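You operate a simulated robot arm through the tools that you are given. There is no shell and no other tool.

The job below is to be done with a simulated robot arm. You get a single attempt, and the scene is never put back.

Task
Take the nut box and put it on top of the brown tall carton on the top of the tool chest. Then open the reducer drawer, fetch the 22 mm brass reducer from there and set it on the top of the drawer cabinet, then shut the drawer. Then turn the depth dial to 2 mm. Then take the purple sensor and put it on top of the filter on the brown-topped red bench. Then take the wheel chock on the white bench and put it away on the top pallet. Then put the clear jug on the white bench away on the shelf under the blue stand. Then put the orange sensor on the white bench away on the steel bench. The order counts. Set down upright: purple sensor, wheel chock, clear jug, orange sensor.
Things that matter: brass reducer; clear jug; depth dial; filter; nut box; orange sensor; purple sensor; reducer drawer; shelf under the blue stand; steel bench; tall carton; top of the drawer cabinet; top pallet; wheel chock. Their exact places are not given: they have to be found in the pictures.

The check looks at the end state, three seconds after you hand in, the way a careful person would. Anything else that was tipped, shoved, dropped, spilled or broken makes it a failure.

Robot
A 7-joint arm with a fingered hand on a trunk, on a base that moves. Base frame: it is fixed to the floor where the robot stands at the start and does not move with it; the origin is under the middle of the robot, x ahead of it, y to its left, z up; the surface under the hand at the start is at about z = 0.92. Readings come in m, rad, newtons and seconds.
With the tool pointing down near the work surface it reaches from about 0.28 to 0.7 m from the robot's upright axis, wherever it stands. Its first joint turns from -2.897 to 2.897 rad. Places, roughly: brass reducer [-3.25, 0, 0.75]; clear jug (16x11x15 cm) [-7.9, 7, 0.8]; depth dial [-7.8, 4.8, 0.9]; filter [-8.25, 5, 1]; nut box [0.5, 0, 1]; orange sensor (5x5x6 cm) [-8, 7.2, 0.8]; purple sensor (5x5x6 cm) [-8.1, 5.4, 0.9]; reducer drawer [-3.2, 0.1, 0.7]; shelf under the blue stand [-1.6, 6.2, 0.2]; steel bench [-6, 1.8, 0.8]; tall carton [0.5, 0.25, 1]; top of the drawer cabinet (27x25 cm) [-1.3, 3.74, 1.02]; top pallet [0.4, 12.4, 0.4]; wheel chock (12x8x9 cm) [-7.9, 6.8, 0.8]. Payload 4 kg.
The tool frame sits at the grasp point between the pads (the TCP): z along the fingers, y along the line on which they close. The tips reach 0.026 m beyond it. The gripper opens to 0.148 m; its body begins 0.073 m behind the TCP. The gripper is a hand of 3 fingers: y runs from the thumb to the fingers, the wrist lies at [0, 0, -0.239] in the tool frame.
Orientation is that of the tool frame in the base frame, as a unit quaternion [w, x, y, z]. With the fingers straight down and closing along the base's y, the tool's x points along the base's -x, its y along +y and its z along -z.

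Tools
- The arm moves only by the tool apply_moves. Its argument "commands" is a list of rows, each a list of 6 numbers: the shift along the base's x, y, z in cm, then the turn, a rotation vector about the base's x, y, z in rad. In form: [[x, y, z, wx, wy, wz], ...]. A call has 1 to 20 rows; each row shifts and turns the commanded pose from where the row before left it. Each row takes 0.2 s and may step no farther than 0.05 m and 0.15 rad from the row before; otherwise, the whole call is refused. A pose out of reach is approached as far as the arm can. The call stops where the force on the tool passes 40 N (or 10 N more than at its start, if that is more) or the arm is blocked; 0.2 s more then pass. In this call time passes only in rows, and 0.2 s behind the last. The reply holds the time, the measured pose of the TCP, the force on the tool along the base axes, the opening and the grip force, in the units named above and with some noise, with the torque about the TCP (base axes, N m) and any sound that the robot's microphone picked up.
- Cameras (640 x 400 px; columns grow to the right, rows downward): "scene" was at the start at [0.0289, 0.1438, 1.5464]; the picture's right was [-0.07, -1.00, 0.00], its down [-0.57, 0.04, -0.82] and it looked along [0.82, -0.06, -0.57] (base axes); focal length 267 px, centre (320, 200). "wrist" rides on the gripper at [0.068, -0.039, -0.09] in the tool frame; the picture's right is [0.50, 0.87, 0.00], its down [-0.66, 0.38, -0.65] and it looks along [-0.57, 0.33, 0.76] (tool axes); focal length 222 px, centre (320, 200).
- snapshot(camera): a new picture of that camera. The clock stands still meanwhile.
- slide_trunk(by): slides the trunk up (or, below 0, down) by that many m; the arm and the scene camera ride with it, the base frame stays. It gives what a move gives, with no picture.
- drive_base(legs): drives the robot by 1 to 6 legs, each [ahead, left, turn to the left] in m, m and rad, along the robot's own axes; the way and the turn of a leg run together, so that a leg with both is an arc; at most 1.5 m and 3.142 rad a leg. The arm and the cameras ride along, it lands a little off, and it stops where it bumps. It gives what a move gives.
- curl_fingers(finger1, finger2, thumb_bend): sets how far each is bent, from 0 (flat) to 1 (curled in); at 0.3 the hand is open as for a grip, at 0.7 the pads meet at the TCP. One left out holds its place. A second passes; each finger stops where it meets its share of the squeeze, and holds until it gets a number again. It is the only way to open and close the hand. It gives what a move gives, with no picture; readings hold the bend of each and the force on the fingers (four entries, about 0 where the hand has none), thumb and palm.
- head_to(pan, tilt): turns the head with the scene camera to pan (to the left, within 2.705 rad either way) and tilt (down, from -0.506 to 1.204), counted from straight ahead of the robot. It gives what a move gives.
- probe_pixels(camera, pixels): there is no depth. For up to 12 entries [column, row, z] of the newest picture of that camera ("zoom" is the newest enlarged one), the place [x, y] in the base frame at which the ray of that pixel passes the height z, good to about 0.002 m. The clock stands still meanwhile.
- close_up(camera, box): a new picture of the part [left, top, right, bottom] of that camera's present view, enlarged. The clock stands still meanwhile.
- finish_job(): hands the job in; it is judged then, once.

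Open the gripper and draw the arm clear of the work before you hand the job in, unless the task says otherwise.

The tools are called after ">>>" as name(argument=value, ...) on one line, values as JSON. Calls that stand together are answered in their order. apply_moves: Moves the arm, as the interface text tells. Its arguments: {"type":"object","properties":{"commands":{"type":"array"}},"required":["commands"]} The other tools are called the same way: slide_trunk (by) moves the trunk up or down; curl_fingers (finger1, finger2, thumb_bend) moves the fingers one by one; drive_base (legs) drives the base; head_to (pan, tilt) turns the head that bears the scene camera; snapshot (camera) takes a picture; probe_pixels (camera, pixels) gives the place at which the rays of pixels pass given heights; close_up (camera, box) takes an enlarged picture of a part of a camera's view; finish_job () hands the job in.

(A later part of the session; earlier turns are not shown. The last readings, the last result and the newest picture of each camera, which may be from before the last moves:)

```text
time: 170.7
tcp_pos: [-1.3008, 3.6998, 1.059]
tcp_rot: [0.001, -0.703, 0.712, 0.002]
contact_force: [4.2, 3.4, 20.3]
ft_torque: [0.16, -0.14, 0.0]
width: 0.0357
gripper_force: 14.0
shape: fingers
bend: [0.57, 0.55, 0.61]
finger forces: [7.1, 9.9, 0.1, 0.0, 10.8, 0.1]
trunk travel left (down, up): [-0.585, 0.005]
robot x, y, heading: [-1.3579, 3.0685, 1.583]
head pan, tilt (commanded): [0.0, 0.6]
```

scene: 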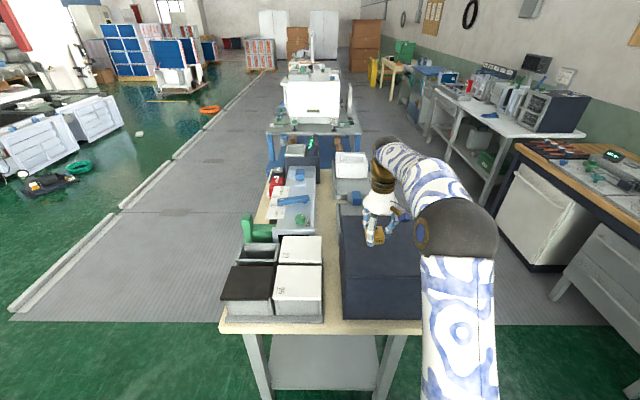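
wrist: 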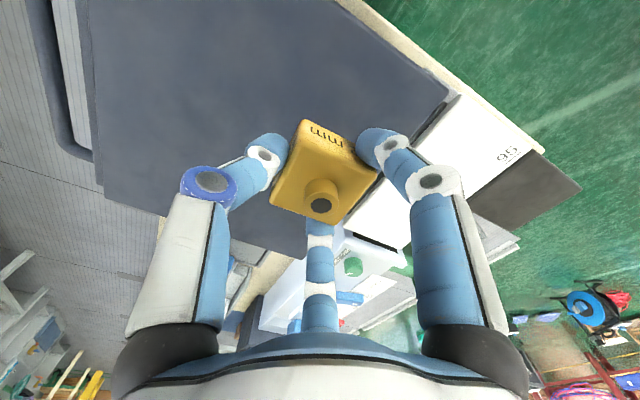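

It is pressed onto the top (20 N). I ease up 3 mm and then open the fingers.

>>> apply_moves(commands=[[0, 0, 0.3, 0, 0, 0]])

>>> curl_fingers(finger1=0.47, finger2=0.47, thumb_bend=0.5)

>>> curl_fingers(finger1=0.38, finger2=0.38, thumb_bend=0.38)

>>> apply_moves(commands=[[0, 0, 2, 0, 0, 0], [0, 0, 3, 0, 0, 0], [0, 0, 3, 0, 0, 0]])

>>> snapshot(camera="wrist")

>>> close_up(camera="scene", box=[320, 160, 460, 260])

```text
time: 171.1
tcp_pos: [-1.3018, 3.6991, 1.0598]
tcp_rot: [0.0, -0.702, 0.712, 0.0]
contact_force: [4.8, 3.0, 8.6]
ft_torque: [0.09, -0.1, 0.0]
width: 0.0355
gripper_force: 13.0
shape: fingers
bend: [0.57, 0.55, 0.61]
finger forces: [6.9, 9.4, 0.0, 0.1, 10.2, 0.0]
trunk travel left (down, up): [-0.585, 0.005]
robot x, y, heading: [-1.3595, 3.0628, 1.579]
head pan, tilt (commanded): [0.0, 0.6]
```

```text
time: 172.1
tcp_pos: [-1.3022, 3.7013, 1.0612]
tcp_rot: [0.0, -0.703, 0.712, 0.0]
contact_force: [-0.2, -0.2, 0.4]
ft_torque: [0.03, -0.01, -0.01]
width: 0.0664
gripper_force: 0.1
shape: fingers
bend: [0.47, 0.47, 0.5]
finger forces: [0.1, 0.0, 0.1, 0.0, 0.0, 0.0]
trunk travel left (down, up): [-0.585, 0.005]
robot x, y, heading: [-1.3561, 3.0639, 1.579]
head pan, tilt (commanded): [0.0, 0.6]
```

```text
time: 173.1
tcp_pos: [-1.302, 3.698, 1.0607]
tcp_rot: [0.0, -0.703, 0.711, 0.0]
contact_force: [0.0, 1.2, -1.0]
ft_torque: [0.01, 0.02, -0.02]
width: 0.1008
gripper_force: 0.0
shape: fingers
bend: [0.38, 0.38, 0.38]
finger forces: [0.0, 0.0, 0.0, 0.0, 0.0, 0.1]
trunk travel left (down, up): [-0.585, 0.005]
robot x, y, heading: [-1.361, 3.0666, 1.579]
head pan, tilt (commanded): [0.0, 0.6]
```

```text
time: 173.8
tcp_pos: [-1.3017, 3.701, 1.1419]
tcp_rot: [0.0, -0.703, 0.711, 0.0]
contact_force: [-0.8, -1.3, 0.7]
ft_torque: [-0.01, -0.01, 0.0]
width: 0.1012
gripper_force: 0.0
shape: fingers
bend: [0.38, 0.38, 0.38]
finger forces: [0.0, 0.0, 0.0, 0.0, 0.0, 0.0]
trunk travel left (down, up): [-0.585, 0.005]
robot x, y, heading: [-1.3581, 3.0662, 1.577]
head pan, tilt (commanded): [0.0, 0.6]
```

```text
taken
```

wrist: 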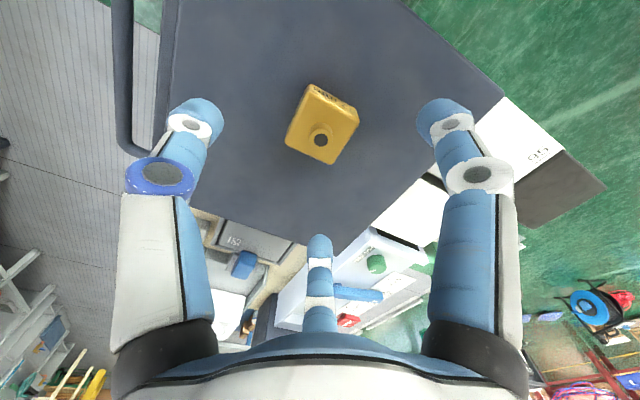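

```text
4.00 times, centred on (390, 210) of scene
```

zoom: 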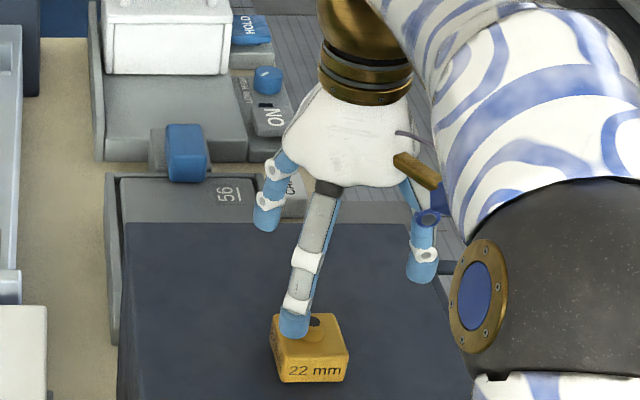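

The 22 mm reducer stands upright on the cabinet's top. I raise a bit more, draw the hand back, and back the base away from the table.

>>> apply_moves(commands=[[0, 0, 3, 0, 0, 0], [-1, -4, 0.5, 0, 0, 0], [-1.5, -4.5, 0, 0, 0, 0], [-1.5, -4.5, 0, 0, 0, 0], [-2, -4.5, 0, 0, 0, 0], [-2, -4.5, 0, 0, 0, 0], [-2, -4.0, 0, 0, 0, 0]])

>>> drive_base(legs=[[-0.25, 0, 0]])

>>> close_up(camera="scene", box=[300, 140, 460, 260])

```text
time: 175.4
tcp_pos: [-1.4007, 3.4361, 1.1768]
tcp_rot: [0.0, -0.704, 0.71, 0.0]
contact_force: [-0.7, 0.2, -0.6]
ft_torque: [0.05, -0.01, -0.04]
width: 0.1012
gripper_force: 0.1
shape: fingers
bend: [0.38, 0.38, 0.38]
finger forces: [0.0, 0.0, 0.1, 0.1, 0.1, 0.2]
trunk travel left (down, up): [-0.585, 0.005]
robot x, y, heading: [-1.3557, 3.0696, 1.573]
head pan, tilt (commanded): [0.0, 0.6]
```

```text
time: 177.3
tcp_pos: [-1.3999, 3.1806, 1.1779]
tcp_rot: [0.002, -0.705, 0.709, 0.001]
contact_force: [-0.2, -0.9, -0.1]
ft_torque: [0.01, 0.0, 0.01]
width: 0.1013
gripper_force: 0.2
shape: fingers
bend: [0.38, 0.38, 0.38]
finger forces: [0.1, 0.0, 0.0, 0.0, 0.0, 0.0]
trunk travel left (down, up): [-0.585, 0.005]
robot x, y, heading: [-1.3533, 2.8092, 1.582]
head pan, tilt (commanded): [0.0, 0.6]
```

```text
3.33 times, centred on (380, 200) of scene
```

zoom: 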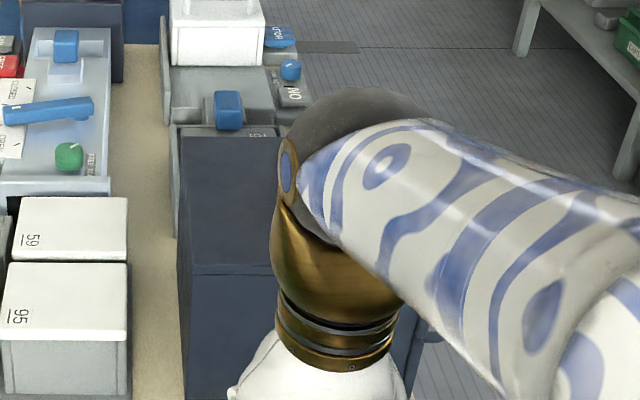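

Everything stands as it should. I drive back: turn toward -x, go along y ≈ 2.8 to x ≈ -3.66, turn to face the console, and go down to y ≈ 1.25 clear of the trolley.

>>> drive_base(legs=[[0, 0, 1.56], [1.2, 0, 0], [1.1, 0, 0], [0, 0, 1.57], [1.5, 0, 0]])

>>> head_to(pan=0.4, tilt=0.7)

>>> snapshot(camera="scene")

```text
time: 203.3
tcp_pos: [-3.5313, 0.8706, 1.1769]
tcp_rot: [0.0, 0.707, 0.708, 0.0]
contact_force: [-0.3, -0.1, -0.1]
ft_torque: [0.01, 0.05, 0.01]
width: 0.1011
gripper_force: 0.0
shape: fingers
bend: [0.38, 0.38, 0.38]
finger forces: [0.1, 0.0, 0.0, 0.0, 0.0, 0.0]
trunk travel left (down, up): [-0.585, 0.005]
robot x, y, heading: [-3.5822, 1.2372, -1.552]
head pan, tilt (commanded): [0.0, 0.6]
```

```text
time: 204.2
tcp_pos: [-3.5309, 0.8702, 1.177]
tcp_rot: [-0.001, 0.707, 0.708, 0.0]
contact_force: [-0.4, -0.8, -1.1]
ft_torque: [-0.01, -0.02, -0.02]
width: 0.1011
gripper_force: 0.1
shape: fingers
bend: [0.38, 0.38, 0.38]
finger forces: [0.0, 0.1, 0.0, 0.0, 0.1, 0.0]
trunk travel left (down, up): [-0.585, 0.005]
robot x, y, heading: [-3.5792, 1.2359, -1.553]
head pan, tilt (commanded): [0.4, 0.7]
```

```text
taken
```

scene: 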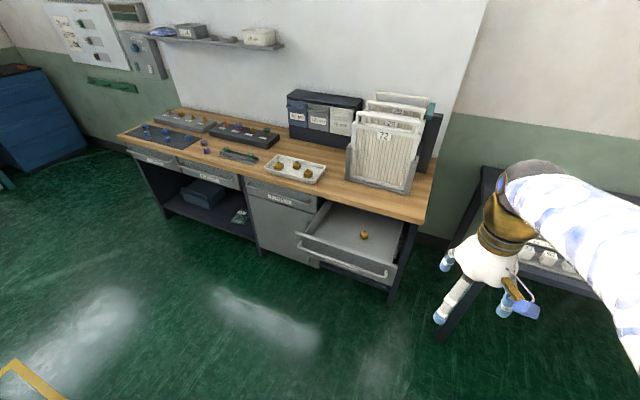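

The drawer is still open as I left it. I shift to the former working spot near (-3.42, 1.15) and lower the trunk to the former height.

>>> drive_base(legs=[[0.085, 0.16, -0.018]])

>>> slide_trunk(by=-0.15)

```text
time: 205.7
tcp_pos: [-3.3761, 0.7865, 1.1767]
tcp_rot: [0.0, 0.714, 0.7, -0.001]
contact_force: [0.5, 0.1, -0.1]
ft_torque: [0.01, -0.02, 0.01]
width: 0.1013
gripper_force: 0.1
shape: fingers
bend: [0.38, 0.38, 0.38]
finger forces: [0.0, 0.0, 0.0, 0.0, 0.0, 0.0]
trunk travel left (down, up): [-0.585, 0.005]
robot x, y, heading: [-3.4155, 1.155, -1.573]
head pan, tilt (commanded): [0.4, 0.7]
```

```text
time: 207.4
tcp_pos: [-3.3777, 0.7869, 1.0264]
tcp_rot: [0.0, 0.714, 0.7, 0.0]
contact_force: [1.3, 0.0, -1.0]
ft_torque: [0.0, 0.02, 0.0]
width: 0.101
gripper_force: 0.0
shape: fingers
bend: [0.38, 0.38, 0.38]
finger forces: [0.1, 0.1, 0.1, 0.1, 0.0, 0.0]
trunk travel left (down, up): [-0.435, 0.155]
robot x, y, heading: [-3.4163, 1.1572, -1.578]
head pan, tilt (commanded): [0.4, 0.7]
```

I bring the hand in front of the open drawer's handle and pitch it to horizontal again, as before.

>>> apply_moves(commands=[[3.1, -1.8, -1.9, 0, 0, 0], [3.1, -1.8, -1.9, 0, 0, 0], [3.1, -1.8, -1.9, 0, 0, 0], [3.1, -1.8, -1.9, 0, 0, 0], [3.1, -1.6, -1.9, 0, 0, 0], [3.2, -1.6, -2.1, 0, 0, 0]])

>>> apply_moves(commands=[[0, 0, 0, -0.131, 0, 0], [0, 0, 0, -0.131, 0, 0], [0, 0, 0, -0.131, 0, 0], [0, 0, 0, -0.131, 0, 0], [0, 0, 0, -0.131, 0, 0], [0, 0, 0, -0.131, 0, 0], [0, 0, 0, -0.131, 0, 0], [0, 0, 0, -0.131, 0, 0], [0, 0, 0, -0.131, 0, 0], [0, 0, 0, -0.131, 0, 0], [0, 0, 0, -0.131, 0, 0], [0, 0, 0, -0.13, 0, 0], [0, 0, 0, 0, 0.131, 0], [0, 0, 0, 0, 0.131, 0], [0, 0, 0, 0, 0.131, 0], [0, 0, 0, 0, 0.131, 0]])

>>> curl_fingers(finger1=0.46, finger2=0.46, thumb_bend=0.46)

>>> snapshot(camera="wrist")

>>> snapshot(camera="scene")

```text
time: 208.8
tcp_pos: [-3.1891, 0.6843, 0.9114]
tcp_rot: [0.001, 0.715, 0.699, 0.0]
contact_force: [0.1, 0.0, -0.1]
ft_torque: [0.0, 0.0, 0.01]
width: 0.101
gripper_force: 0.0
shape: fingers
bend: [0.38, 0.38, 0.38]
finger forces: [0.0, 0.0, 0.0, 0.1, 0.1, 0.0]
trunk travel left (down, up): [-0.435, 0.155]
robot x, y, heading: [-3.4178, 1.1554, -1.577]
head pan, tilt (commanded): [0.4, 0.7]
```

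```text
time: 212.2
tcp_pos: [-3.1906, 0.6837, 0.911]
tcp_rot: [-0.359, -0.359, -0.609, 0.61]
contact_force: [-0.4, 0.7, -0.2]
ft_torque: [-0.01, 0.0, 0.01]
width: 0.101
gripper_force: 0.0
shape: fingers
bend: [0.38, 0.38, 0.38]
finger forces: [0.0, 0.0, 0.0, 0.0, 0.1, 0.0]
trunk travel left (down, up): [-0.435, 0.155]
robot x, y, heading: [-3.4136, 1.1586, -1.57]
head pan, tilt (commanded): [0.4, 0.7]
```

```text
time: 213.2
tcp_pos: [-3.1908, 0.6835, 0.9109]
tcp_rot: [-0.361, -0.359, -0.608, 0.609]
contact_force: [-0.6, 0.6, 0.6]
ft_torque: [0.02, 0.0, 0.02]
width: 0.0761
gripper_force: 0.2
shape: fingers
bend: [0.46, 0.46, 0.46]
finger forces: [0.1, 0.0, 0.0, 0.0, 0.0, 0.1]
trunk travel left (down, up): [-0.435, 0.155]
robot x, y, heading: [-3.4154, 1.1555, -1.574]
head pan, tilt (commanded): [0.4, 0.7]
```

```text
taken
```

wrist: 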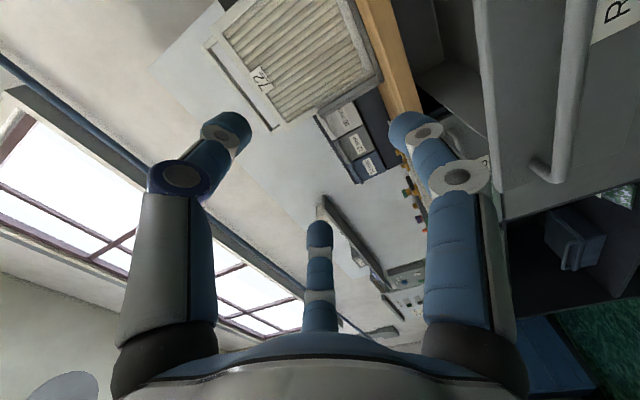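

```text
taken
```

scene: 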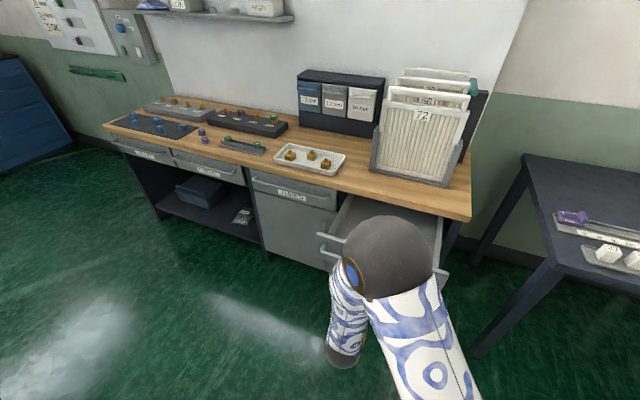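

I lower to the bar's height (z 0.723) at y 0.68 and check the bar's place with the wrist camera before closing in.

>>> apply_moves(commands=[[0, 0, -4.7, 0, 0, 0], [0, 0, -4.7, 0, 0, 0], [0, 0, -4.7, 0, 0, 0], [0, 0, -4.7, 0, 0, 0]])

>>> snapshot(camera="wrist")

```text
time: 214.2
tcp_pos: [-3.1879, 0.6837, 0.7226]
tcp_rot: [-0.36, -0.36, -0.608, 0.609]
contact_force: [-1.1, -0.1, -0.6]
ft_torque: [-0.01, -0.04, 0.03]
width: 0.0757
gripper_force: 0.1
shape: fingers
bend: [0.46, 0.46, 0.46]
finger forces: [0.1, 0.0, 0.1, 0.1, 0.0, 0.0]
trunk travel left (down, up): [-0.435, 0.155]
robot x, y, heading: [-3.415, 1.1582, -1.569]
head pan, tilt (commanded): [0.4, 0.7]
```

```text
taken
```

wrist: 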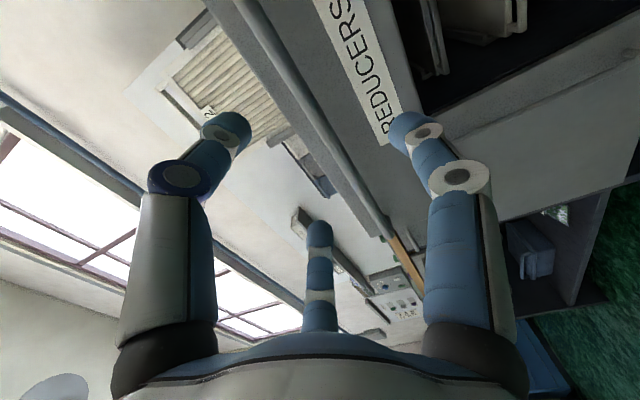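

The bar sits relative to the hand just as in the first approach. I advance 10.5 cm to bring it between the fingers and close.

>>> apply_moves(commands=[[0, -3, 0, 0, 0, 0], [0, -3, 0, 0, 0, 0], [0, -2.6, 0, 0, 0, 0], [0, -1.9, 0, 0, 0, 0]])

>>> curl_fingers(finger1=0.78, finger2=0.78, thumb_bend=0.78)

>>> snapshot(camera="wrist")

```text
time: 215.2
tcp_pos: [-3.1899, 0.576, 0.7232]
tcp_rot: [0.36, 0.359, 0.609, -0.609]
contact_force: [-0.1, -0.5, 0.5]
ft_torque: [0.03, 0.0, -0.01]
width: 0.0755
gripper_force: 0.1
shape: fingers
bend: [0.46, 0.46, 0.46]
finger forces: [0.1, 0.0, 0.0, 0.0, 0.0, 0.0]
trunk travel left (down, up): [-0.435, 0.155]
robot x, y, heading: [-3.413, 1.1579, -1.573]
head pan, tilt (commanded): [0.4, 0.7]
```

```text
time: 216.2
tcp_pos: [-3.1907, 0.5766, 0.724]
tcp_rot: [-0.361, -0.359, -0.608, 0.609]
contact_force: [-7.1, -1.0, 9.3]
ft_torque: [0.01, 0.16, 0.02]
width: 0.0
gripper_force: 4.6
shape: fingers
bend: [0.75, 0.75, 0.72]
finger forces: [0.1, 0.1, 0.1, 0.0, 8.8, 0.0]
trunk travel left (down, up): [-0.435, 0.155]
robot x, y, heading: [-3.418, 1.1589, -1.576]
head pan, tilt (commanded): [0.4, 0.7]
```

```text
taken
```

wrist: 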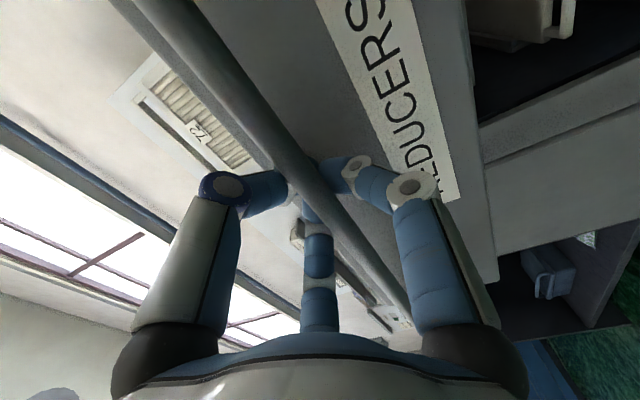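

The bar is held. I push by driving the base 0.2 m ahead, then finish with the arm.

>>> drive_base(legs=[[0.2, 0, 0]])

>>> apply_moves(commands=[[0, -1.5, 0, 0, 0, 0], [0, -1.5, 0, 0, 0, 0], [0, -1.5, 0, 0, 0, 0]])

>>> snapshot(camera="scene")

```text
time: 217.8
tcp_pos: [-3.1899, 0.3749, 0.725]
tcp_rot: [-0.361, -0.36, -0.608, 0.609]
contact_force: [0.7, -0.5, 1.4]
ft_torque: [0.04, 0.05, -0.01]
width: 0.0003
gripper_force: 1.1
shape: fingers
bend: [0.75, 0.75, 0.73]
finger forces: [0.0, 0.1, 0.0, 0.1, 1.8, 0.0]
trunk travel left (down, up): [-0.435, 0.155]
robot x, y, heading: [-3.416, 0.9551, -1.572]
head pan, tilt (commanded): [0.4, 0.7]
```

```text
time: 218.6
tcp_pos: [-3.1892, 0.3301, 0.7227]
tcp_rot: [-0.361, -0.359, -0.608, 0.609]
contact_force: [0.0, 0.0, 4.1]
ft_torque: [0.08, 0.07, 0.02]
width: 0.0
gripper_force: 2.4
shape: fingers
bend: [0.75, 0.75, 0.73]
finger forces: [0.1, 0.0, 0.0, 0.1, 4.3, 0.0]
trunk travel left (down, up): [-0.435, 0.155]
robot x, y, heading: [-3.4195, 0.9529, -1.572]
head pan, tilt (commanded): [0.4, 0.7]
```

```text
taken
```

scene: 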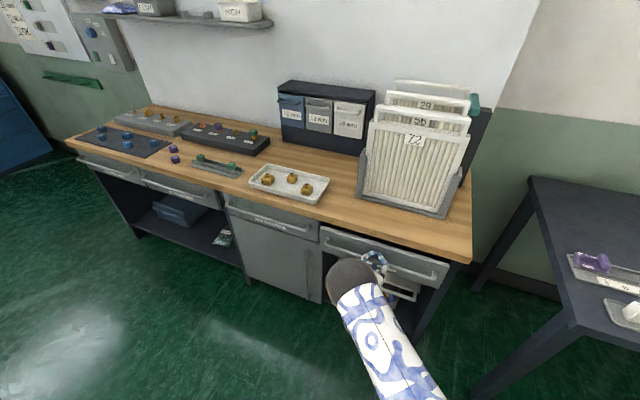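

The drawer is nearly shut. I push the last 1.5-2 cm in small steps and watch for the stop force.

>>> apply_moves(commands=[[0, -0.7, 0, 0, 0, 0], [0, -0.5, 0, 0, 0, 0]])

>>> apply_moves(commands=[[0, -0.4, 0, 0, 0, 0], [0, -0.4, 0, 0, 0, 0]])

>>> close_up(camera="scene", box=[210, 190, 480, 340])

```text
time: 219.2
tcp_pos: [-3.1895, 0.3171, 0.7227]
tcp_rot: [-0.361, -0.359, -0.608, 0.609]
contact_force: [-0.2, 0.5, 2.3]
ft_torque: [0.03, 0.03, 0.02]
width: 0.0
gripper_force: 0.7
shape: fingers
bend: [0.75, 0.75, 0.73]
finger forces: [0.0, 0.0, 0.1, 0.0, 2.7, 0.1]
trunk travel left (down, up): [-0.435, 0.155]
robot x, y, heading: [-3.4187, 0.957, -1.569]
head pan, tilt (commanded): [0.4, 0.7]
```

```text
time: 219.8
tcp_pos: [-3.1898, 0.3091, 0.7235]
tcp_rot: [-0.361, -0.36, -0.608, 0.609]
contact_force: [0.1, 0.4, 1.4]
ft_torque: [0.03, 0.04, 0.02]
width: 0.0
gripper_force: 1.2
shape: fingers
bend: [0.75, 0.75, 0.73]
finger forces: [0.1, 0.0, 0.0, 0.0, 2.0, 0.0]
trunk travel left (down, up): [-0.435, 0.155]
robot x, y, heading: [-3.4185, 0.957, -1.569]
head pan, tilt (commanded): [0.4, 0.7]
```

```text
2.37 times, centred on (345, 265) of scene
```

zoom: 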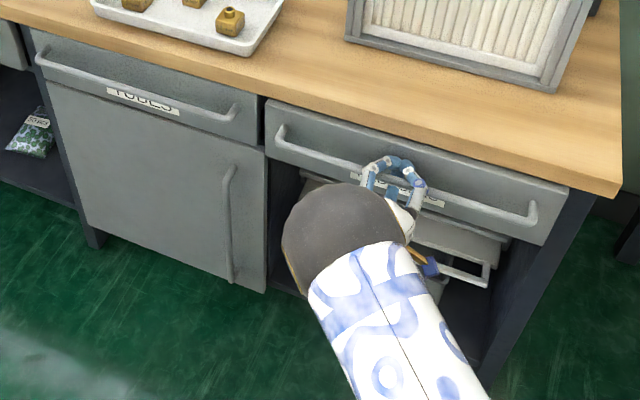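

It looks almost flush, but I have felt no stop yet. I push on in 4 mm steps until there is resistance.

>>> apply_moves(commands=[[0, -0.4, 0, 0, 0, 0], [0, -0.3, 0, 0, 0, 0]])

>>> apply_moves(commands=[[0, -0.3, 0, 0, 0, 0], [0, -0.3, 0, 0, 0, 0]])

>>> close_up(camera="scene", box=[210, 190, 480, 340])

```text
time: 220.4
tcp_pos: [-3.189, 0.3012, 0.7223]
tcp_rot: [-0.36, -0.359, -0.608, 0.61]
contact_force: [0.3, -2.4, 2.6]
ft_torque: [0.04, 0.08, 0.03]
width: 0.0002
gripper_force: 1.7
shape: fingers
bend: [0.75, 0.75, 0.73]
finger forces: [0.1, 0.1, 0.0, 0.0, 3.3, 0.0]
trunk travel left (down, up): [-0.435, 0.155]
robot x, y, heading: [-3.4171, 0.9566, -1.573]
head pan, tilt (commanded): [0.4, 0.7]
```

```text
time: 221.0
tcp_pos: [-3.1903, 0.2964, 0.7249]
tcp_rot: [-0.359, -0.359, -0.608, 0.61]
contact_force: [-0.1, 4.1, 1.6]
ft_torque: [-0.01, 0.03, -0.04]
width: 0.0
gripper_force: 0.8
shape: fingers
bend: [0.75, 0.75, 0.73]
finger forces: [0.0, 0.0, 0.0, 0.0, 1.7, 0.0]
trunk travel left (down, up): [-0.435, 0.155]
robot x, y, heading: [-3.416, 0.9577, -1.572]
head pan, tilt (commanded): [0.4, 0.7]
```

```text
2.37 times, centred on (345, 265) of scene
```

zoom: 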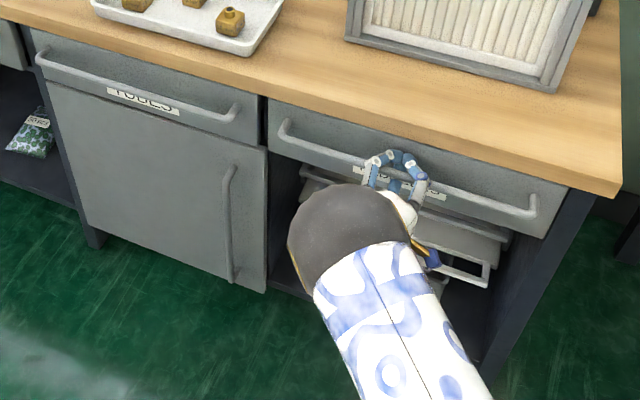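

A reaction of 4 N in +y now shows. I compare the bars of both drawers and the front edges by probing at their known heights.

>>> probe_pixels(camera="zoom", pixels=[[286, 136, 0.7225], [533, 210, 0.7225], [44, 66, 0.7225], [236, 113, 0.7225], [268, 152, 0.635], [545, 237, 0.635], [255, 143, 0.635], [270, 100, 0.77], [560, 185, 0.77], [257, 96, 0.77]])

>>> apply_moves(commands=[[0, -0.4, 0, 0, 0, 0], [0, -0.3, 0, 0, 0, 0]])

```text
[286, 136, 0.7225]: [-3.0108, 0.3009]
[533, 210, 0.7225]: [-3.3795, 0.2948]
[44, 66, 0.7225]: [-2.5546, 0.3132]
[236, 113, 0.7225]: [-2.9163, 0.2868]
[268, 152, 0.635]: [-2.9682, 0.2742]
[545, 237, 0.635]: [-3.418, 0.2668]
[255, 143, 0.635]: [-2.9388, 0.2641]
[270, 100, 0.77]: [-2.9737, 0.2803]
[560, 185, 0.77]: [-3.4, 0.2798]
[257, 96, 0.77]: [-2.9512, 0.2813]
```

```text
time: 221.6
tcp_pos: [-3.1903, 0.2943, 0.723]
tcp_rot: [0.359, 0.36, 0.609, -0.609]
contact_force: [-4.3, 24.1, 8.6]
ft_torque: [-0.25, 0.03, -0.17]
width: 0.0
gripper_force: 19.5
shape: fingers
bend: [0.76, 0.76, 0.76]
finger forces: [0.0, 0.0, 0.0, 0.1, 38.5, 0.0]
trunk travel left (down, up): [-0.435, 0.155]
robot x, y, heading: [-3.4179, 0.957, -1.574]
head pan, tilt (commanded): [0.4, 0.7]
stopped in row 2: the force on the tool passed its limit at 43 N (the readings are from after the stop); the commanded pose is now the measured one
```

The drawer hit its hard stop, so it is fully shut. I release carefully: open partly, ease back, open more and withdraw.

>>> curl_fingers(finger1=0.58, finger2=0.58, thumb_bend=0.58)

>>> apply_moves(commands=[[0, 0.7, 0, 0, 0, 0]])

>>> curl_fingers(finger1=0.45, finger2=0.45, thumb_bend=0.45)

>>> snapshot(camera="wrist")

```text
time: 222.0
tcp_pos: [-3.1837, 0.2994, 0.7204]
tcp_rot: [0.36, 0.357, 0.614, -0.604]
contact_force: [2.0, 34.8, 2.4]
ft_torque: [0.06, 0.11, 0.05]
width: 0.0111
gripper_force: 21.7
shape: fingers
bend: [0.64, 0.64, 0.63]
finger forces: [11.6, 11.3, 0.0, 0.0, 20.4, 0.0]
trunk travel left (down, up): [-0.435, 0.155]
robot x, y, heading: [-3.4158, 0.9579, -1.564]
head pan, tilt (commanded): [0.4, 0.7]
stopped: the force on the tool passed its limit at 44 N (the readings are from after the stop); the commanded pose is now the measured one
```

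```text
time: 222.4
tcp_pos: [-3.1876, 0.3031, 0.7191]
tcp_rot: [0.359, 0.358, 0.613, -0.606]
contact_force: [1.8, 20.4, -0.8]
ft_torque: [-0.03, 0.0, -0.01]
width: 0.0253
gripper_force: 10.0
shape: fingers
bend: [0.6, 0.6, 0.61]
finger forces: [5.4, 6.7, 0.1, 0.0, 8.2, 0.0]
trunk travel left (down, up): [-0.435, 0.155]
robot x, y, heading: [-3.4203, 0.9571, -1.571]
head pan, tilt (commanded): [0.4, 0.7]
```

```text
time: 223.2
tcp_pos: [-3.184, 0.3049, 0.7174]
tcp_rot: [0.359, 0.358, 0.614, -0.604]
contact_force: [5.0, 13.3, -1.2]
ft_torque: [-0.27, -0.02, -0.52]
width: 0.0731
gripper_force: 6.8
shape: fingers
bend: [0.45, 0.45, 0.47]
finger forces: [0.0, 0.0, 0.1, 0.0, 14.2, 0.1]
trunk travel left (down, up): [-0.435, 0.155]
robot x, y, heading: [-3.4198, 0.9579, -1.568]
head pan, tilt (commanded): [0.4, 0.7]
stopped: the force on the tool passed its limit at 40 N (the readings are from after the stop); the commanded pose is now the measured one
```

```text
taken
```

wrist: 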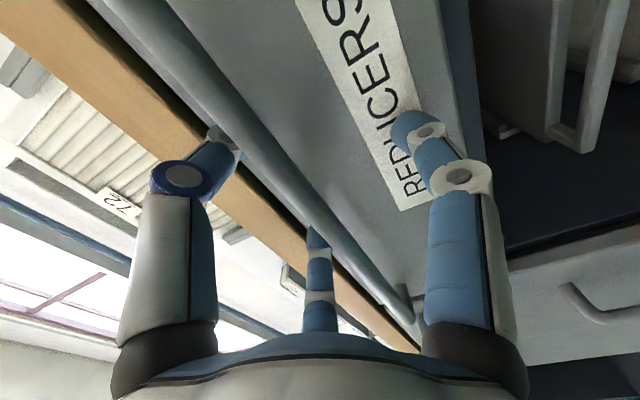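

The fingertips are pushing on the drawer's face, which only holds it shut. I back off with a small upward shift to keep clear of the bar.

>>> apply_moves(commands=[[0, 0.5, 0.2, 0, 0, 0], [0, 0.5, 0.3, 0, 0, 0]])

>>> snapshot(camera="wrist")

>>> close_up(camera="scene", box=[210, 190, 480, 340])

```text
time: 223.8
tcp_pos: [-3.1861, 0.3119, 0.7234]
tcp_rot: [0.359, 0.359, 0.613, -0.605]
contact_force: [0.6, 0.9, -0.7]
ft_torque: [-0.01, 0.01, 0.0]
width: 0.0781
gripper_force: 0.1
shape: fingers
bend: [0.45, 0.45, 0.45]
finger forces: [0.1, 0.0, 0.1, 0.0, 0.0, 0.0]
trunk travel left (down, up): [-0.435, 0.155]
robot x, y, heading: [-3.4222, 0.9556, -1.569]
head pan, tilt (commanded): [0.4, 0.7]
```

```text
taken
```

wrist: 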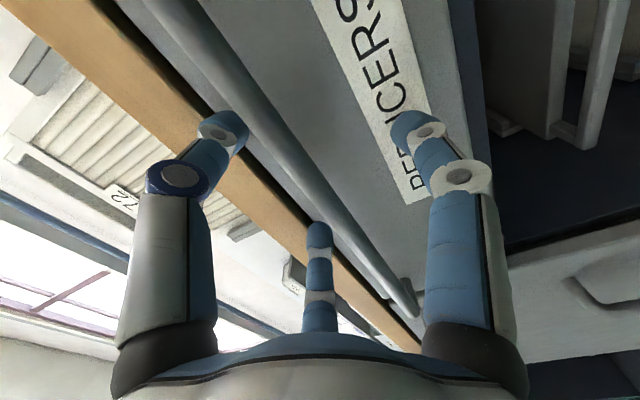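

```text
2.37 times, centred on (345, 265) of scene
```

zoom: 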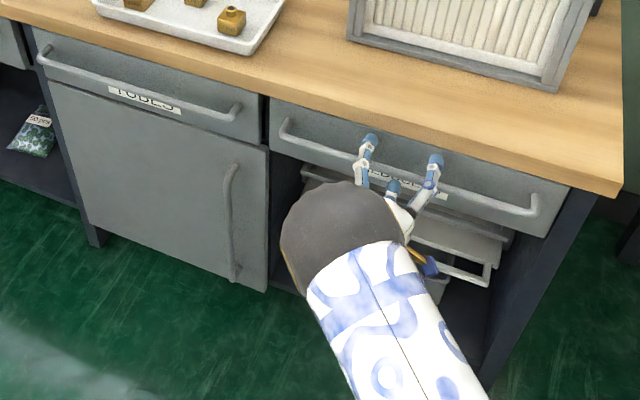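

The hand is free of the bar and the drawer looks flush. I withdraw the hand straight back and check that the drawer stays shut.

>>> apply_moves(commands=[[0, 1.5, 0, 0, 0, 0], [0, 3, 0, 0, 0, 0], [0, 4, 0, 0, 0, 0], [0, 4, 0, 0, 0, 0], [0, 2, 3, 0, 0, 0], [0, 0, 4.5, 0, 0, 0], [0, 0, 4.5, 0, 0, 0]])

>>> close_up(camera="scene", box=[210, 190, 480, 340])

```text
time: 225.4
tcp_pos: [-3.1836, 0.4567, 0.8435]
tcp_rot: [0.359, 0.359, 0.614, -0.604]
contact_force: [0.4, 0.6, -0.1]
ft_torque: [-0.03, -0.02, -0.02]
width: 0.0783
gripper_force: 0.0
shape: fingers
bend: [0.45, 0.45, 0.45]
finger forces: [0.0, 0.0, 0.0, 0.1, 0.1, 0.0]
trunk travel left (down, up): [-0.435, 0.155]
robot x, y, heading: [-3.4145, 0.9579, -1.568]
head pan, tilt (commanded): [0.4, 0.7]
```

```text
2.37 times, centred on (345, 265) of scene
```

zoom: 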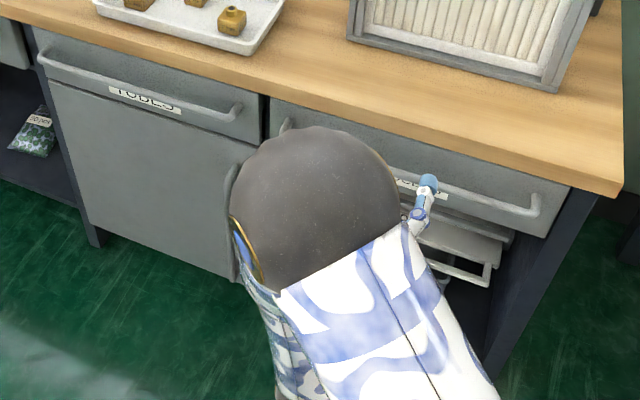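

The drawer is shut. I back the base off 0.2 m and return the hand to pointing down.

>>> drive_base(legs=[[-0.2, 0, 0]])

>>> apply_moves(commands=[[0, 0, 1, 0, -0.131, 0], [0, 0, 1, 0, -0.131, 0], [0, 0, 1, 0, -0.131, 0], [0, 0, 1, 0, -0.131, 0], [0, 0, 1, 0.131, 0, 0], [0, 0, 1, 0.131, 0, 0], [0, 0, 0, 0.131, 0, 0], [0, 0, 0, 0.131, 0, 0], [0, 0, 0, 0.131, 0, 0], [0, 0, 0, 0.131, 0, 0], [0, 0, 0, 0.131, 0, 0], [0, 0, 0, 0.131, 0, 0], [0, 0, 0, 0.131, 0, 0], [0, 0, 0, 0.131, 0, 0], [0, 0, 0, 0.131, 0, 0], [0, 0, 0, 0.13, 0, 0]])

>>> snapshot(camera="scene")

>>> close_up(camera="scene", box=[230, 150, 440, 290])

```text
time: 227.0
tcp_pos: [-3.1847, 0.6575, 0.8436]
tcp_rot: [0.359, 0.36, 0.613, -0.605]
contact_force: [-0.1, 1.5, -0.1]
ft_torque: [-0.01, 0.01, 0.04]
width: 0.0784
gripper_force: 0.1
shape: fingers
bend: [0.45, 0.45, 0.45]
finger forces: [0.0, 0.0, 0.0, 0.0, 0.1, 0.0]
trunk travel left (down, up): [-0.435, 0.155]
robot x, y, heading: [-3.4183, 1.1601, -1.571]
head pan, tilt (commanded): [0.4, 0.7]
```

```text
time: 230.4
tcp_pos: [-3.1828, 0.6566, 0.9048]
tcp_rot: [-0.001, 0.714, 0.7, 0.007]
contact_force: [0.1, -0.1, -0.4]
ft_torque: [-0.01, 0.04, 0.01]
width: 0.0783
gripper_force: 0.0
shape: fingers
bend: [0.45, 0.45, 0.45]
finger forces: [0.0, 0.1, 0.1, 0.0, 0.0, 0.0]
trunk travel left (down, up): [-0.435, 0.155]
robot x, y, heading: [-3.417, 1.157, -1.573]
head pan, tilt (commanded): [0.4, 0.7]
```

```text
taken
```

scene: 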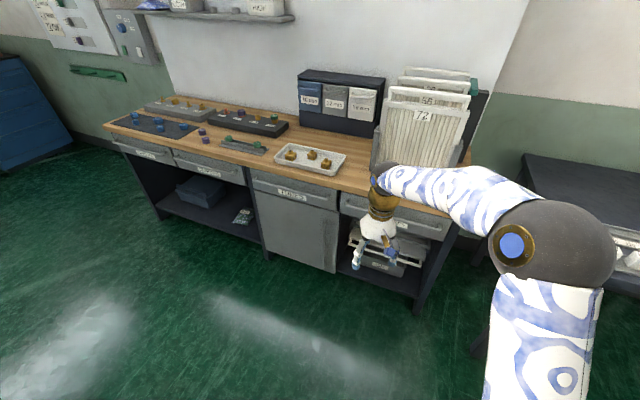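

```text
2.86 times, centred on (335, 220) of scene
```

zoom: 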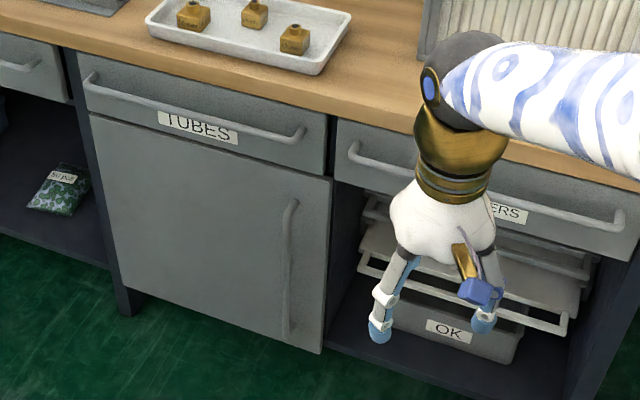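

The REDUCERS drawer is flush with its neighbour. I tuck the arm in, then back away along x ≈ -3.65 and turn toward -x to look at the way to the red bench.

>>> apply_moves(commands=[[-3.3, 2.0, 1.8, 0, 0, 0], [-3.3, 2.0, 1.8, 0, 0, 0], [-3.3, 2.0, 1.8, 0, 0, 0], [-3.3, 2.0, 1.8, 0, 0, 0], [-3.3, 2.0, 1.8, 0, 0, 0], [-3.3, 2.0, 1.8, 0, 0, 0], [-3.3, 2.0, 1.8, 0, 0, 0]])

>>> drive_base(legs=[[-0.05, -0.24, 0], [-1.4, 0, 0], [0, 0, -1.2]])

>>> head_to(pan=0.0, tilt=0.35)

>>> snapshot(camera="scene")

>>> head_to(pan=-0.8, tilt=0.35)

>>> snapshot(camera="scene")

```text
time: 232.0
tcp_pos: [-3.4164, 0.7981, 1.03]
tcp_rot: [0.0, 0.713, 0.701, 0.006]
contact_force: [-0.9, 0.5, 0.2]
ft_torque: [-0.02, -0.04, 0.0]
width: 0.0781
gripper_force: 0.1
shape: fingers
bend: [0.45, 0.45, 0.45]
finger forces: [0.0, 0.0, 0.0, 0.1, 0.0, 0.0]
trunk travel left (down, up): [-0.435, 0.155]
robot x, y, heading: [-3.4177, 1.1578, -1.575]
head pan, tilt (commanded): [0.4, 0.7]
```

```text
time: 243.4
tcp_pos: [-3.9996, 2.4856, 1.0302]
tcp_rot: [0.004, 0.985, 0.172, 0.005]
contact_force: [-0.5, 0.0, -0.2]
ft_torque: [-0.04, 0.01, 0.01]
width: 0.0784
gripper_force: 0.0
shape: fingers
bend: [0.45, 0.45, 0.45]
finger forces: [0.0, 0.0, 0.1, 0.0, 0.0, 0.0]
trunk travel left (down, up): [-0.435, 0.155]
robot x, y, heading: [-3.6641, 2.615, -2.776]
head pan, tilt (commanded): [0.4, 0.7]
```

```text
time: 244.3
tcp_pos: [-3.9996, 2.486, 1.0302]
tcp_rot: [0.004, 0.985, 0.173, 0.004]
contact_force: [0.2, -0.8, -0.2]
ft_torque: [0.01, 0.0, 0.03]
width: 0.0784
gripper_force: 0.0
shape: fingers
bend: [0.45, 0.45, 0.45]
finger forces: [0.1, 0.0, 0.1, 0.1, 0.1, 0.0]
trunk travel left (down, up): [-0.435, 0.155]
robot x, y, heading: [-3.6615, 2.6206, -2.778]
head pan, tilt (commanded): [0.0, 0.351]
```

```text
taken
```

scene: 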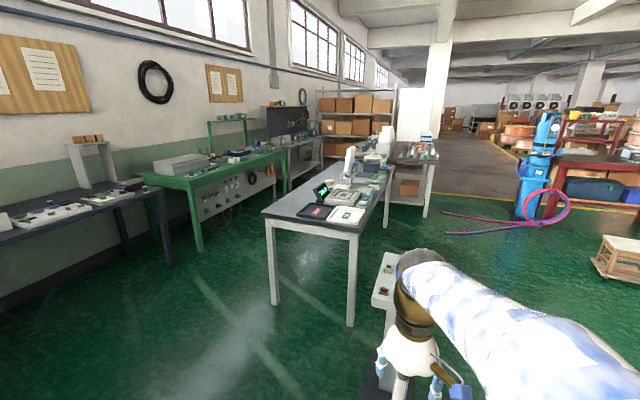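

```text
time: 245.4
tcp_pos: [-4.0004, 2.4857, 1.0293]
tcp_rot: [0.003, 0.985, 0.173, 0.004]
contact_force: [-0.3, 0.2, 0.3]
ft_torque: [-0.04, 0.0, 0.01]
width: 0.0784
gripper_force: 0.1
shape: fingers
bend: [0.45, 0.45, 0.45]
finger forces: [0.0, 0.0, 0.0, 0.0, 0.0, 0.0]
trunk travel left (down, up): [-0.435, 0.155]
robot x, y, heading: [-3.6615, 2.6167, -2.781]
head pan, tilt (commanded): [-0.799, 0.351]
```

```text
taken
```

scene: 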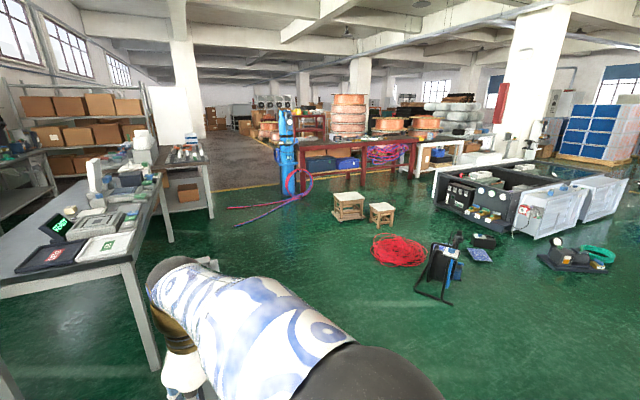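

The red bench with a brown top is ahead at (365,150), with stools, a red cable coil, a reel stand and a blue pump with cables around. I map these on the floor.

>>> probe_pixels(camera="scene", pixels=[[290, 196, 0], [350, 222, 0], [384, 229, 0], [398, 264, 0], [436, 300, 0], [250, 222, 0], [332, 190, 0], [416, 180, 0], [302, 192, 0], [440, 205, 0], [540, 240, 0], [570, 272, 0]])

>>> close_up(camera="scene", box=[260, 90, 500, 230])

```text
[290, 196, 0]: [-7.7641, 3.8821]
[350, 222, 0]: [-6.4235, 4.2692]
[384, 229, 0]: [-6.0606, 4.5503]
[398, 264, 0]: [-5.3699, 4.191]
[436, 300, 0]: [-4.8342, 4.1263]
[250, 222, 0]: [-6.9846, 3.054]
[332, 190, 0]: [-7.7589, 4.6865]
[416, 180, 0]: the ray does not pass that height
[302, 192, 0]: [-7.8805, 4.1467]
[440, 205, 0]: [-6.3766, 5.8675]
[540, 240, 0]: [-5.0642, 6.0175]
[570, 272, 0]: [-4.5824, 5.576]
```

```text
2.67 times, centred on (380, 160) of scene
```

zoom: 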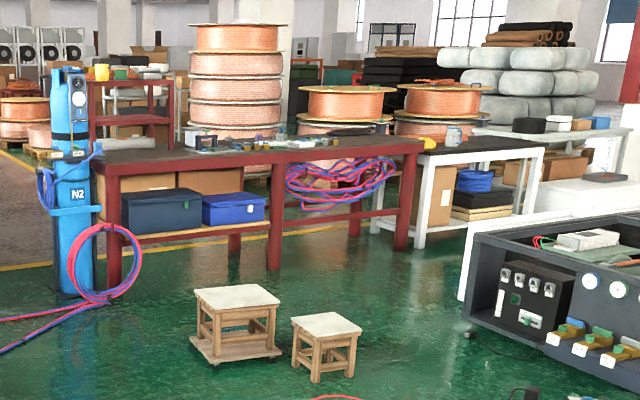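

The stools at (-6.4, 4.3) and (-6.1, 4.55) stand in front of the bench, and the pump's hoses lie south of them, so I consider approaching along y ≈ 5. I probe the floor clutter along that corridor.

>>> probe_pixels(camera="scene", pixels=[[470, 240, 0], [495, 248, 0], [466, 262, 0], [492, 262, 0], [540, 266, 0], [540, 272, 0], [612, 270, 0], [514, 236, 0], [460, 205, 0], [372, 232, 0], [425, 262, 0], [372, 262, 0]])

>>> close_up(camera="scene", box=[360, 180, 640, 320])

```text
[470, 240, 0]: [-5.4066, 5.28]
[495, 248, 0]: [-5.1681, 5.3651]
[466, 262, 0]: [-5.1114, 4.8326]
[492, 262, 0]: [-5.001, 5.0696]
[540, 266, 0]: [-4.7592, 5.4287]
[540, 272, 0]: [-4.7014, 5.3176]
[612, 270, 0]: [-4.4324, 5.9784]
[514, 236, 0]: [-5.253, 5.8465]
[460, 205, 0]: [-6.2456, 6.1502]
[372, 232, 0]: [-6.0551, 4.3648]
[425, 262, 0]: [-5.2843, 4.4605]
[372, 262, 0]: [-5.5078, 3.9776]
```

```text
2.29 times, centred on (500, 250) of scene
```

zoom: 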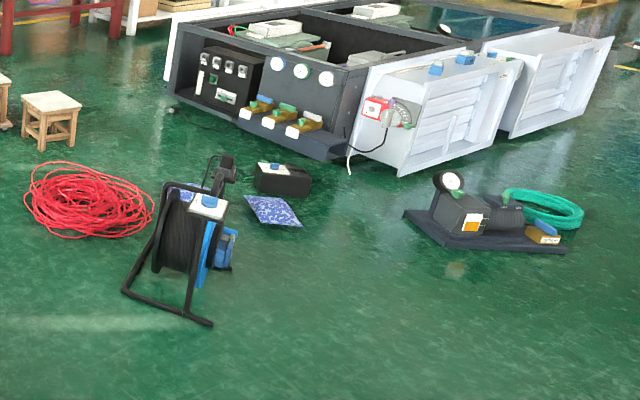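

The y ≈ 5 corridor is blocked by a toolbox, a bag and the coil. I try the southern way: face -x, go to y ≈ 3.1 past the pedestal, and look at the hoses from closer.

>>> drive_base(legs=[[0, 0, -0.36], [0, -0.5, 0], [1.4, 0, 0]])

>>> head_to(pan=0.0, tilt=0.4)

>>> snapshot(camera="scene")

>>> head_to(pan=-0.6, tilt=0.4)

>>> snapshot(camera="scene")

```text
time: 256.0
tcp_pos: [-5.4104, 3.1626, 1.03]
tcp_rot: [0.005, 1.0, -0.029, 0.004]
contact_force: [-0.6, -0.5, -0.9]
ft_torque: [-0.01, -0.01, 0.01]
width: 0.0782
gripper_force: 0.1
shape: fingers
bend: [0.45, 0.45, 0.45]
finger forces: [0.1, 0.0, 0.0, 0.1, 0.0, 0.0]
trunk travel left (down, up): [-0.435, 0.155]
robot x, y, heading: [-5.0512, 3.1509, 3.096]
head pan, tilt (commanded): [-0.799, 0.351]
```

```text
time: 257.1
tcp_pos: [-5.4103, 3.1632, 1.0303]
tcp_rot: [0.004, 1.0, -0.028, 0.005]
contact_force: [-0.1, -0.5, 0.3]
ft_torque: [0.04, 0.0, -0.01]
width: 0.078
gripper_force: 0.0
shape: fingers
bend: [0.45, 0.45, 0.45]
finger forces: [0.0, 0.0, 0.0, 0.0, 0.0, 0.1]
trunk travel left (down, up): [-0.435, 0.155]
robot x, y, heading: [-5.0509, 3.1502, 3.099]
head pan, tilt (commanded): [0.0, 0.4]
```

```text
taken
```

scene: 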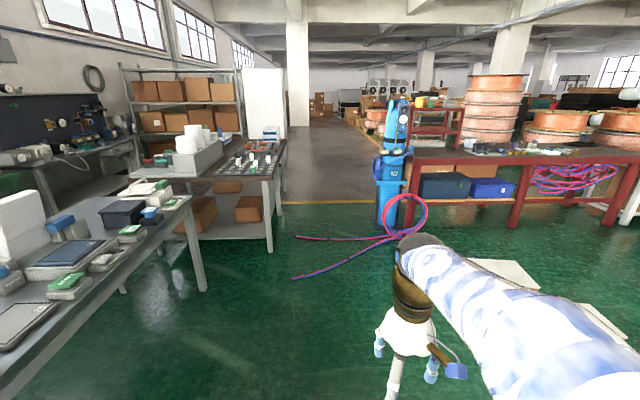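

```text
time: 258.1
tcp_pos: [-5.4105, 3.1626, 1.0306]
tcp_rot: [0.005, 1.0, -0.029, 0.004]
contact_force: [0.4, 0.2, 0.1]
ft_torque: [0.0, 0.0, 0.02]
width: 0.0783
gripper_force: 0.0
shape: fingers
bend: [0.45, 0.45, 0.45]
finger forces: [0.0, 0.0, 0.0, 0.0, 0.1, 0.0]
trunk travel left (down, up): [-0.435, 0.155]
robot x, y, heading: [-5.0488, 3.1492, 3.1]
head pan, tilt (commanded): [-0.6, 0.4]
```

```text
taken
```

scene: 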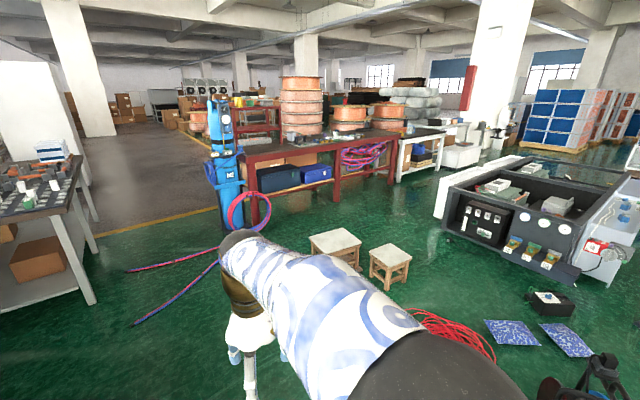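

I probe the hoses at (130,270), (135,322), (200,270), the bench's legs, the stools' feet and the coil from here.

>>> probe_pixels(camera="scene", pixels=[[130, 271, 0], [135, 323, 0], [185, 287, 0], [215, 258, 0], [232, 228, 0], [262, 222, 0], [338, 207, 0], [394, 187, 0], [360, 270, 0], [386, 291, 0], [410, 278, 0], [320, 255, 0]])

>>> close_up(camera="scene", box=[100, 170, 340, 340])

```text
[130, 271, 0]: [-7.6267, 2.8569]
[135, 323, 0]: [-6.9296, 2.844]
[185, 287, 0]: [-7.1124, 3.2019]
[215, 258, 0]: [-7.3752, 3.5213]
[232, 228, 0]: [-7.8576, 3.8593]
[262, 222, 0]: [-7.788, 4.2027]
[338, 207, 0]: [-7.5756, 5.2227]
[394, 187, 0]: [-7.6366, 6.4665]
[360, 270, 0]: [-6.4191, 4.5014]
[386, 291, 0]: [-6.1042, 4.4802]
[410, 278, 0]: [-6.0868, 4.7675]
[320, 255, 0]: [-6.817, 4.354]
```

```text
2.35 times, centred on (220, 255) of scene
```

zoom: 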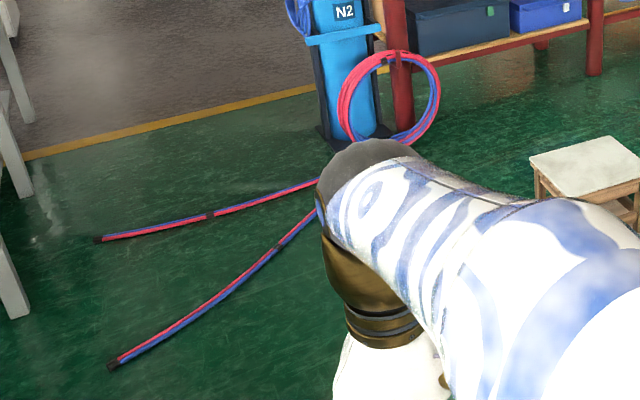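

The hoses' eastern line runs from (-6.93, 2.84) to (-7.4, 3.5), the bench front is at x ≈ -7.6 from y 4.2 to 6.5, and the first stool reaches x ≈ -6.8. I raise the trunk for a better view and go ahead to about (-6.1, 3.35).

>>> drive_base(legs=[[1.05, -0.2, 0]])

>>> slide_trunk(by=0.15)

>>> head_to(pan=-0.7, tilt=0.45)

>>> snapshot(camera="scene")

```text
time: 263.6
tcp_pos: [-6.4335, 3.4164, 1.0294]
tcp_rot: [0.004, 0.999, -0.033, 0.005]
contact_force: [0.4, -0.2, -0.6]
ft_torque: [-0.01, -0.02, 0.01]
width: 0.0784
gripper_force: 0.1
shape: fingers
bend: [0.45, 0.45, 0.45]
finger forces: [0.0, 0.1, 0.0, 0.0, 0.0, 0.0]
trunk travel left (down, up): [-0.435, 0.155]
robot x, y, heading: [-6.0747, 3.4028, 3.092]
head pan, tilt (commanded): [-0.6, 0.4]
```

```text
time: 265.3
tcp_pos: [-6.4342, 3.4169, 1.1793]
tcp_rot: [0.004, 0.999, -0.034, 0.003]
contact_force: [-0.7, -0.8, -0.2]
ft_torque: [0.02, 0.04, 0.02]
width: 0.0784
gripper_force: 0.1
shape: fingers
bend: [0.45, 0.45, 0.45]
finger forces: [0.0, 0.0, 0.1, 0.1, 0.0, 0.0]
trunk travel left (down, up): [-0.585, 0.005]
robot x, y, heading: [-6.0672, 3.4031, 3.088]
head pan, tilt (commanded): [-0.6, 0.4]
```

```text
time: 266.0
tcp_pos: [-6.4336, 3.4167, 1.18]
tcp_rot: [0.004, 0.999, -0.034, 0.004]
contact_force: [-0.2, 0.2, -0.8]
ft_torque: [0.02, 0.0, 0.04]
width: 0.0782
gripper_force: 0.1
shape: fingers
bend: [0.45, 0.45, 0.45]
finger forces: [0.0, 0.0, 0.0, 0.1, 0.0, 0.0]
trunk travel left (down, up): [-0.585, 0.005]
robot x, y, heading: [-6.0694, 3.4005, 3.087]
head pan, tilt (commanded): [-0.7, 0.45]
```

```text
taken
```

scene: 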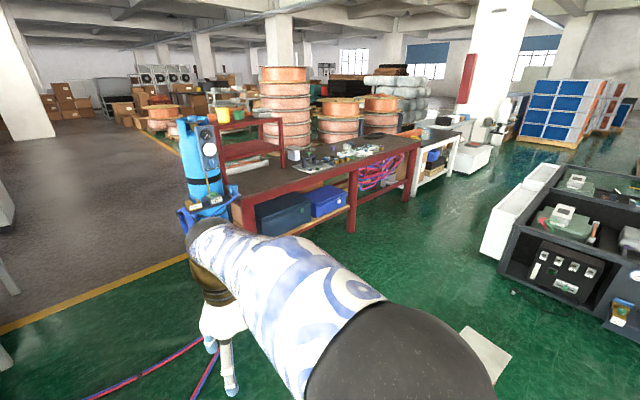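

>>> close_up(camera="scene", box=[200, 100, 480, 240])

```text
2.29 times, centred on (340, 170) of scene
```

zoom: 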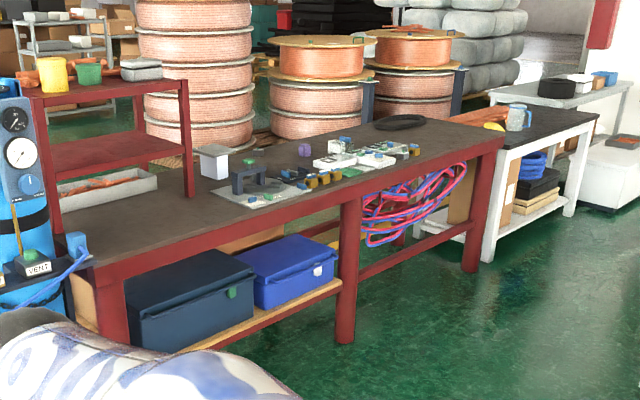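

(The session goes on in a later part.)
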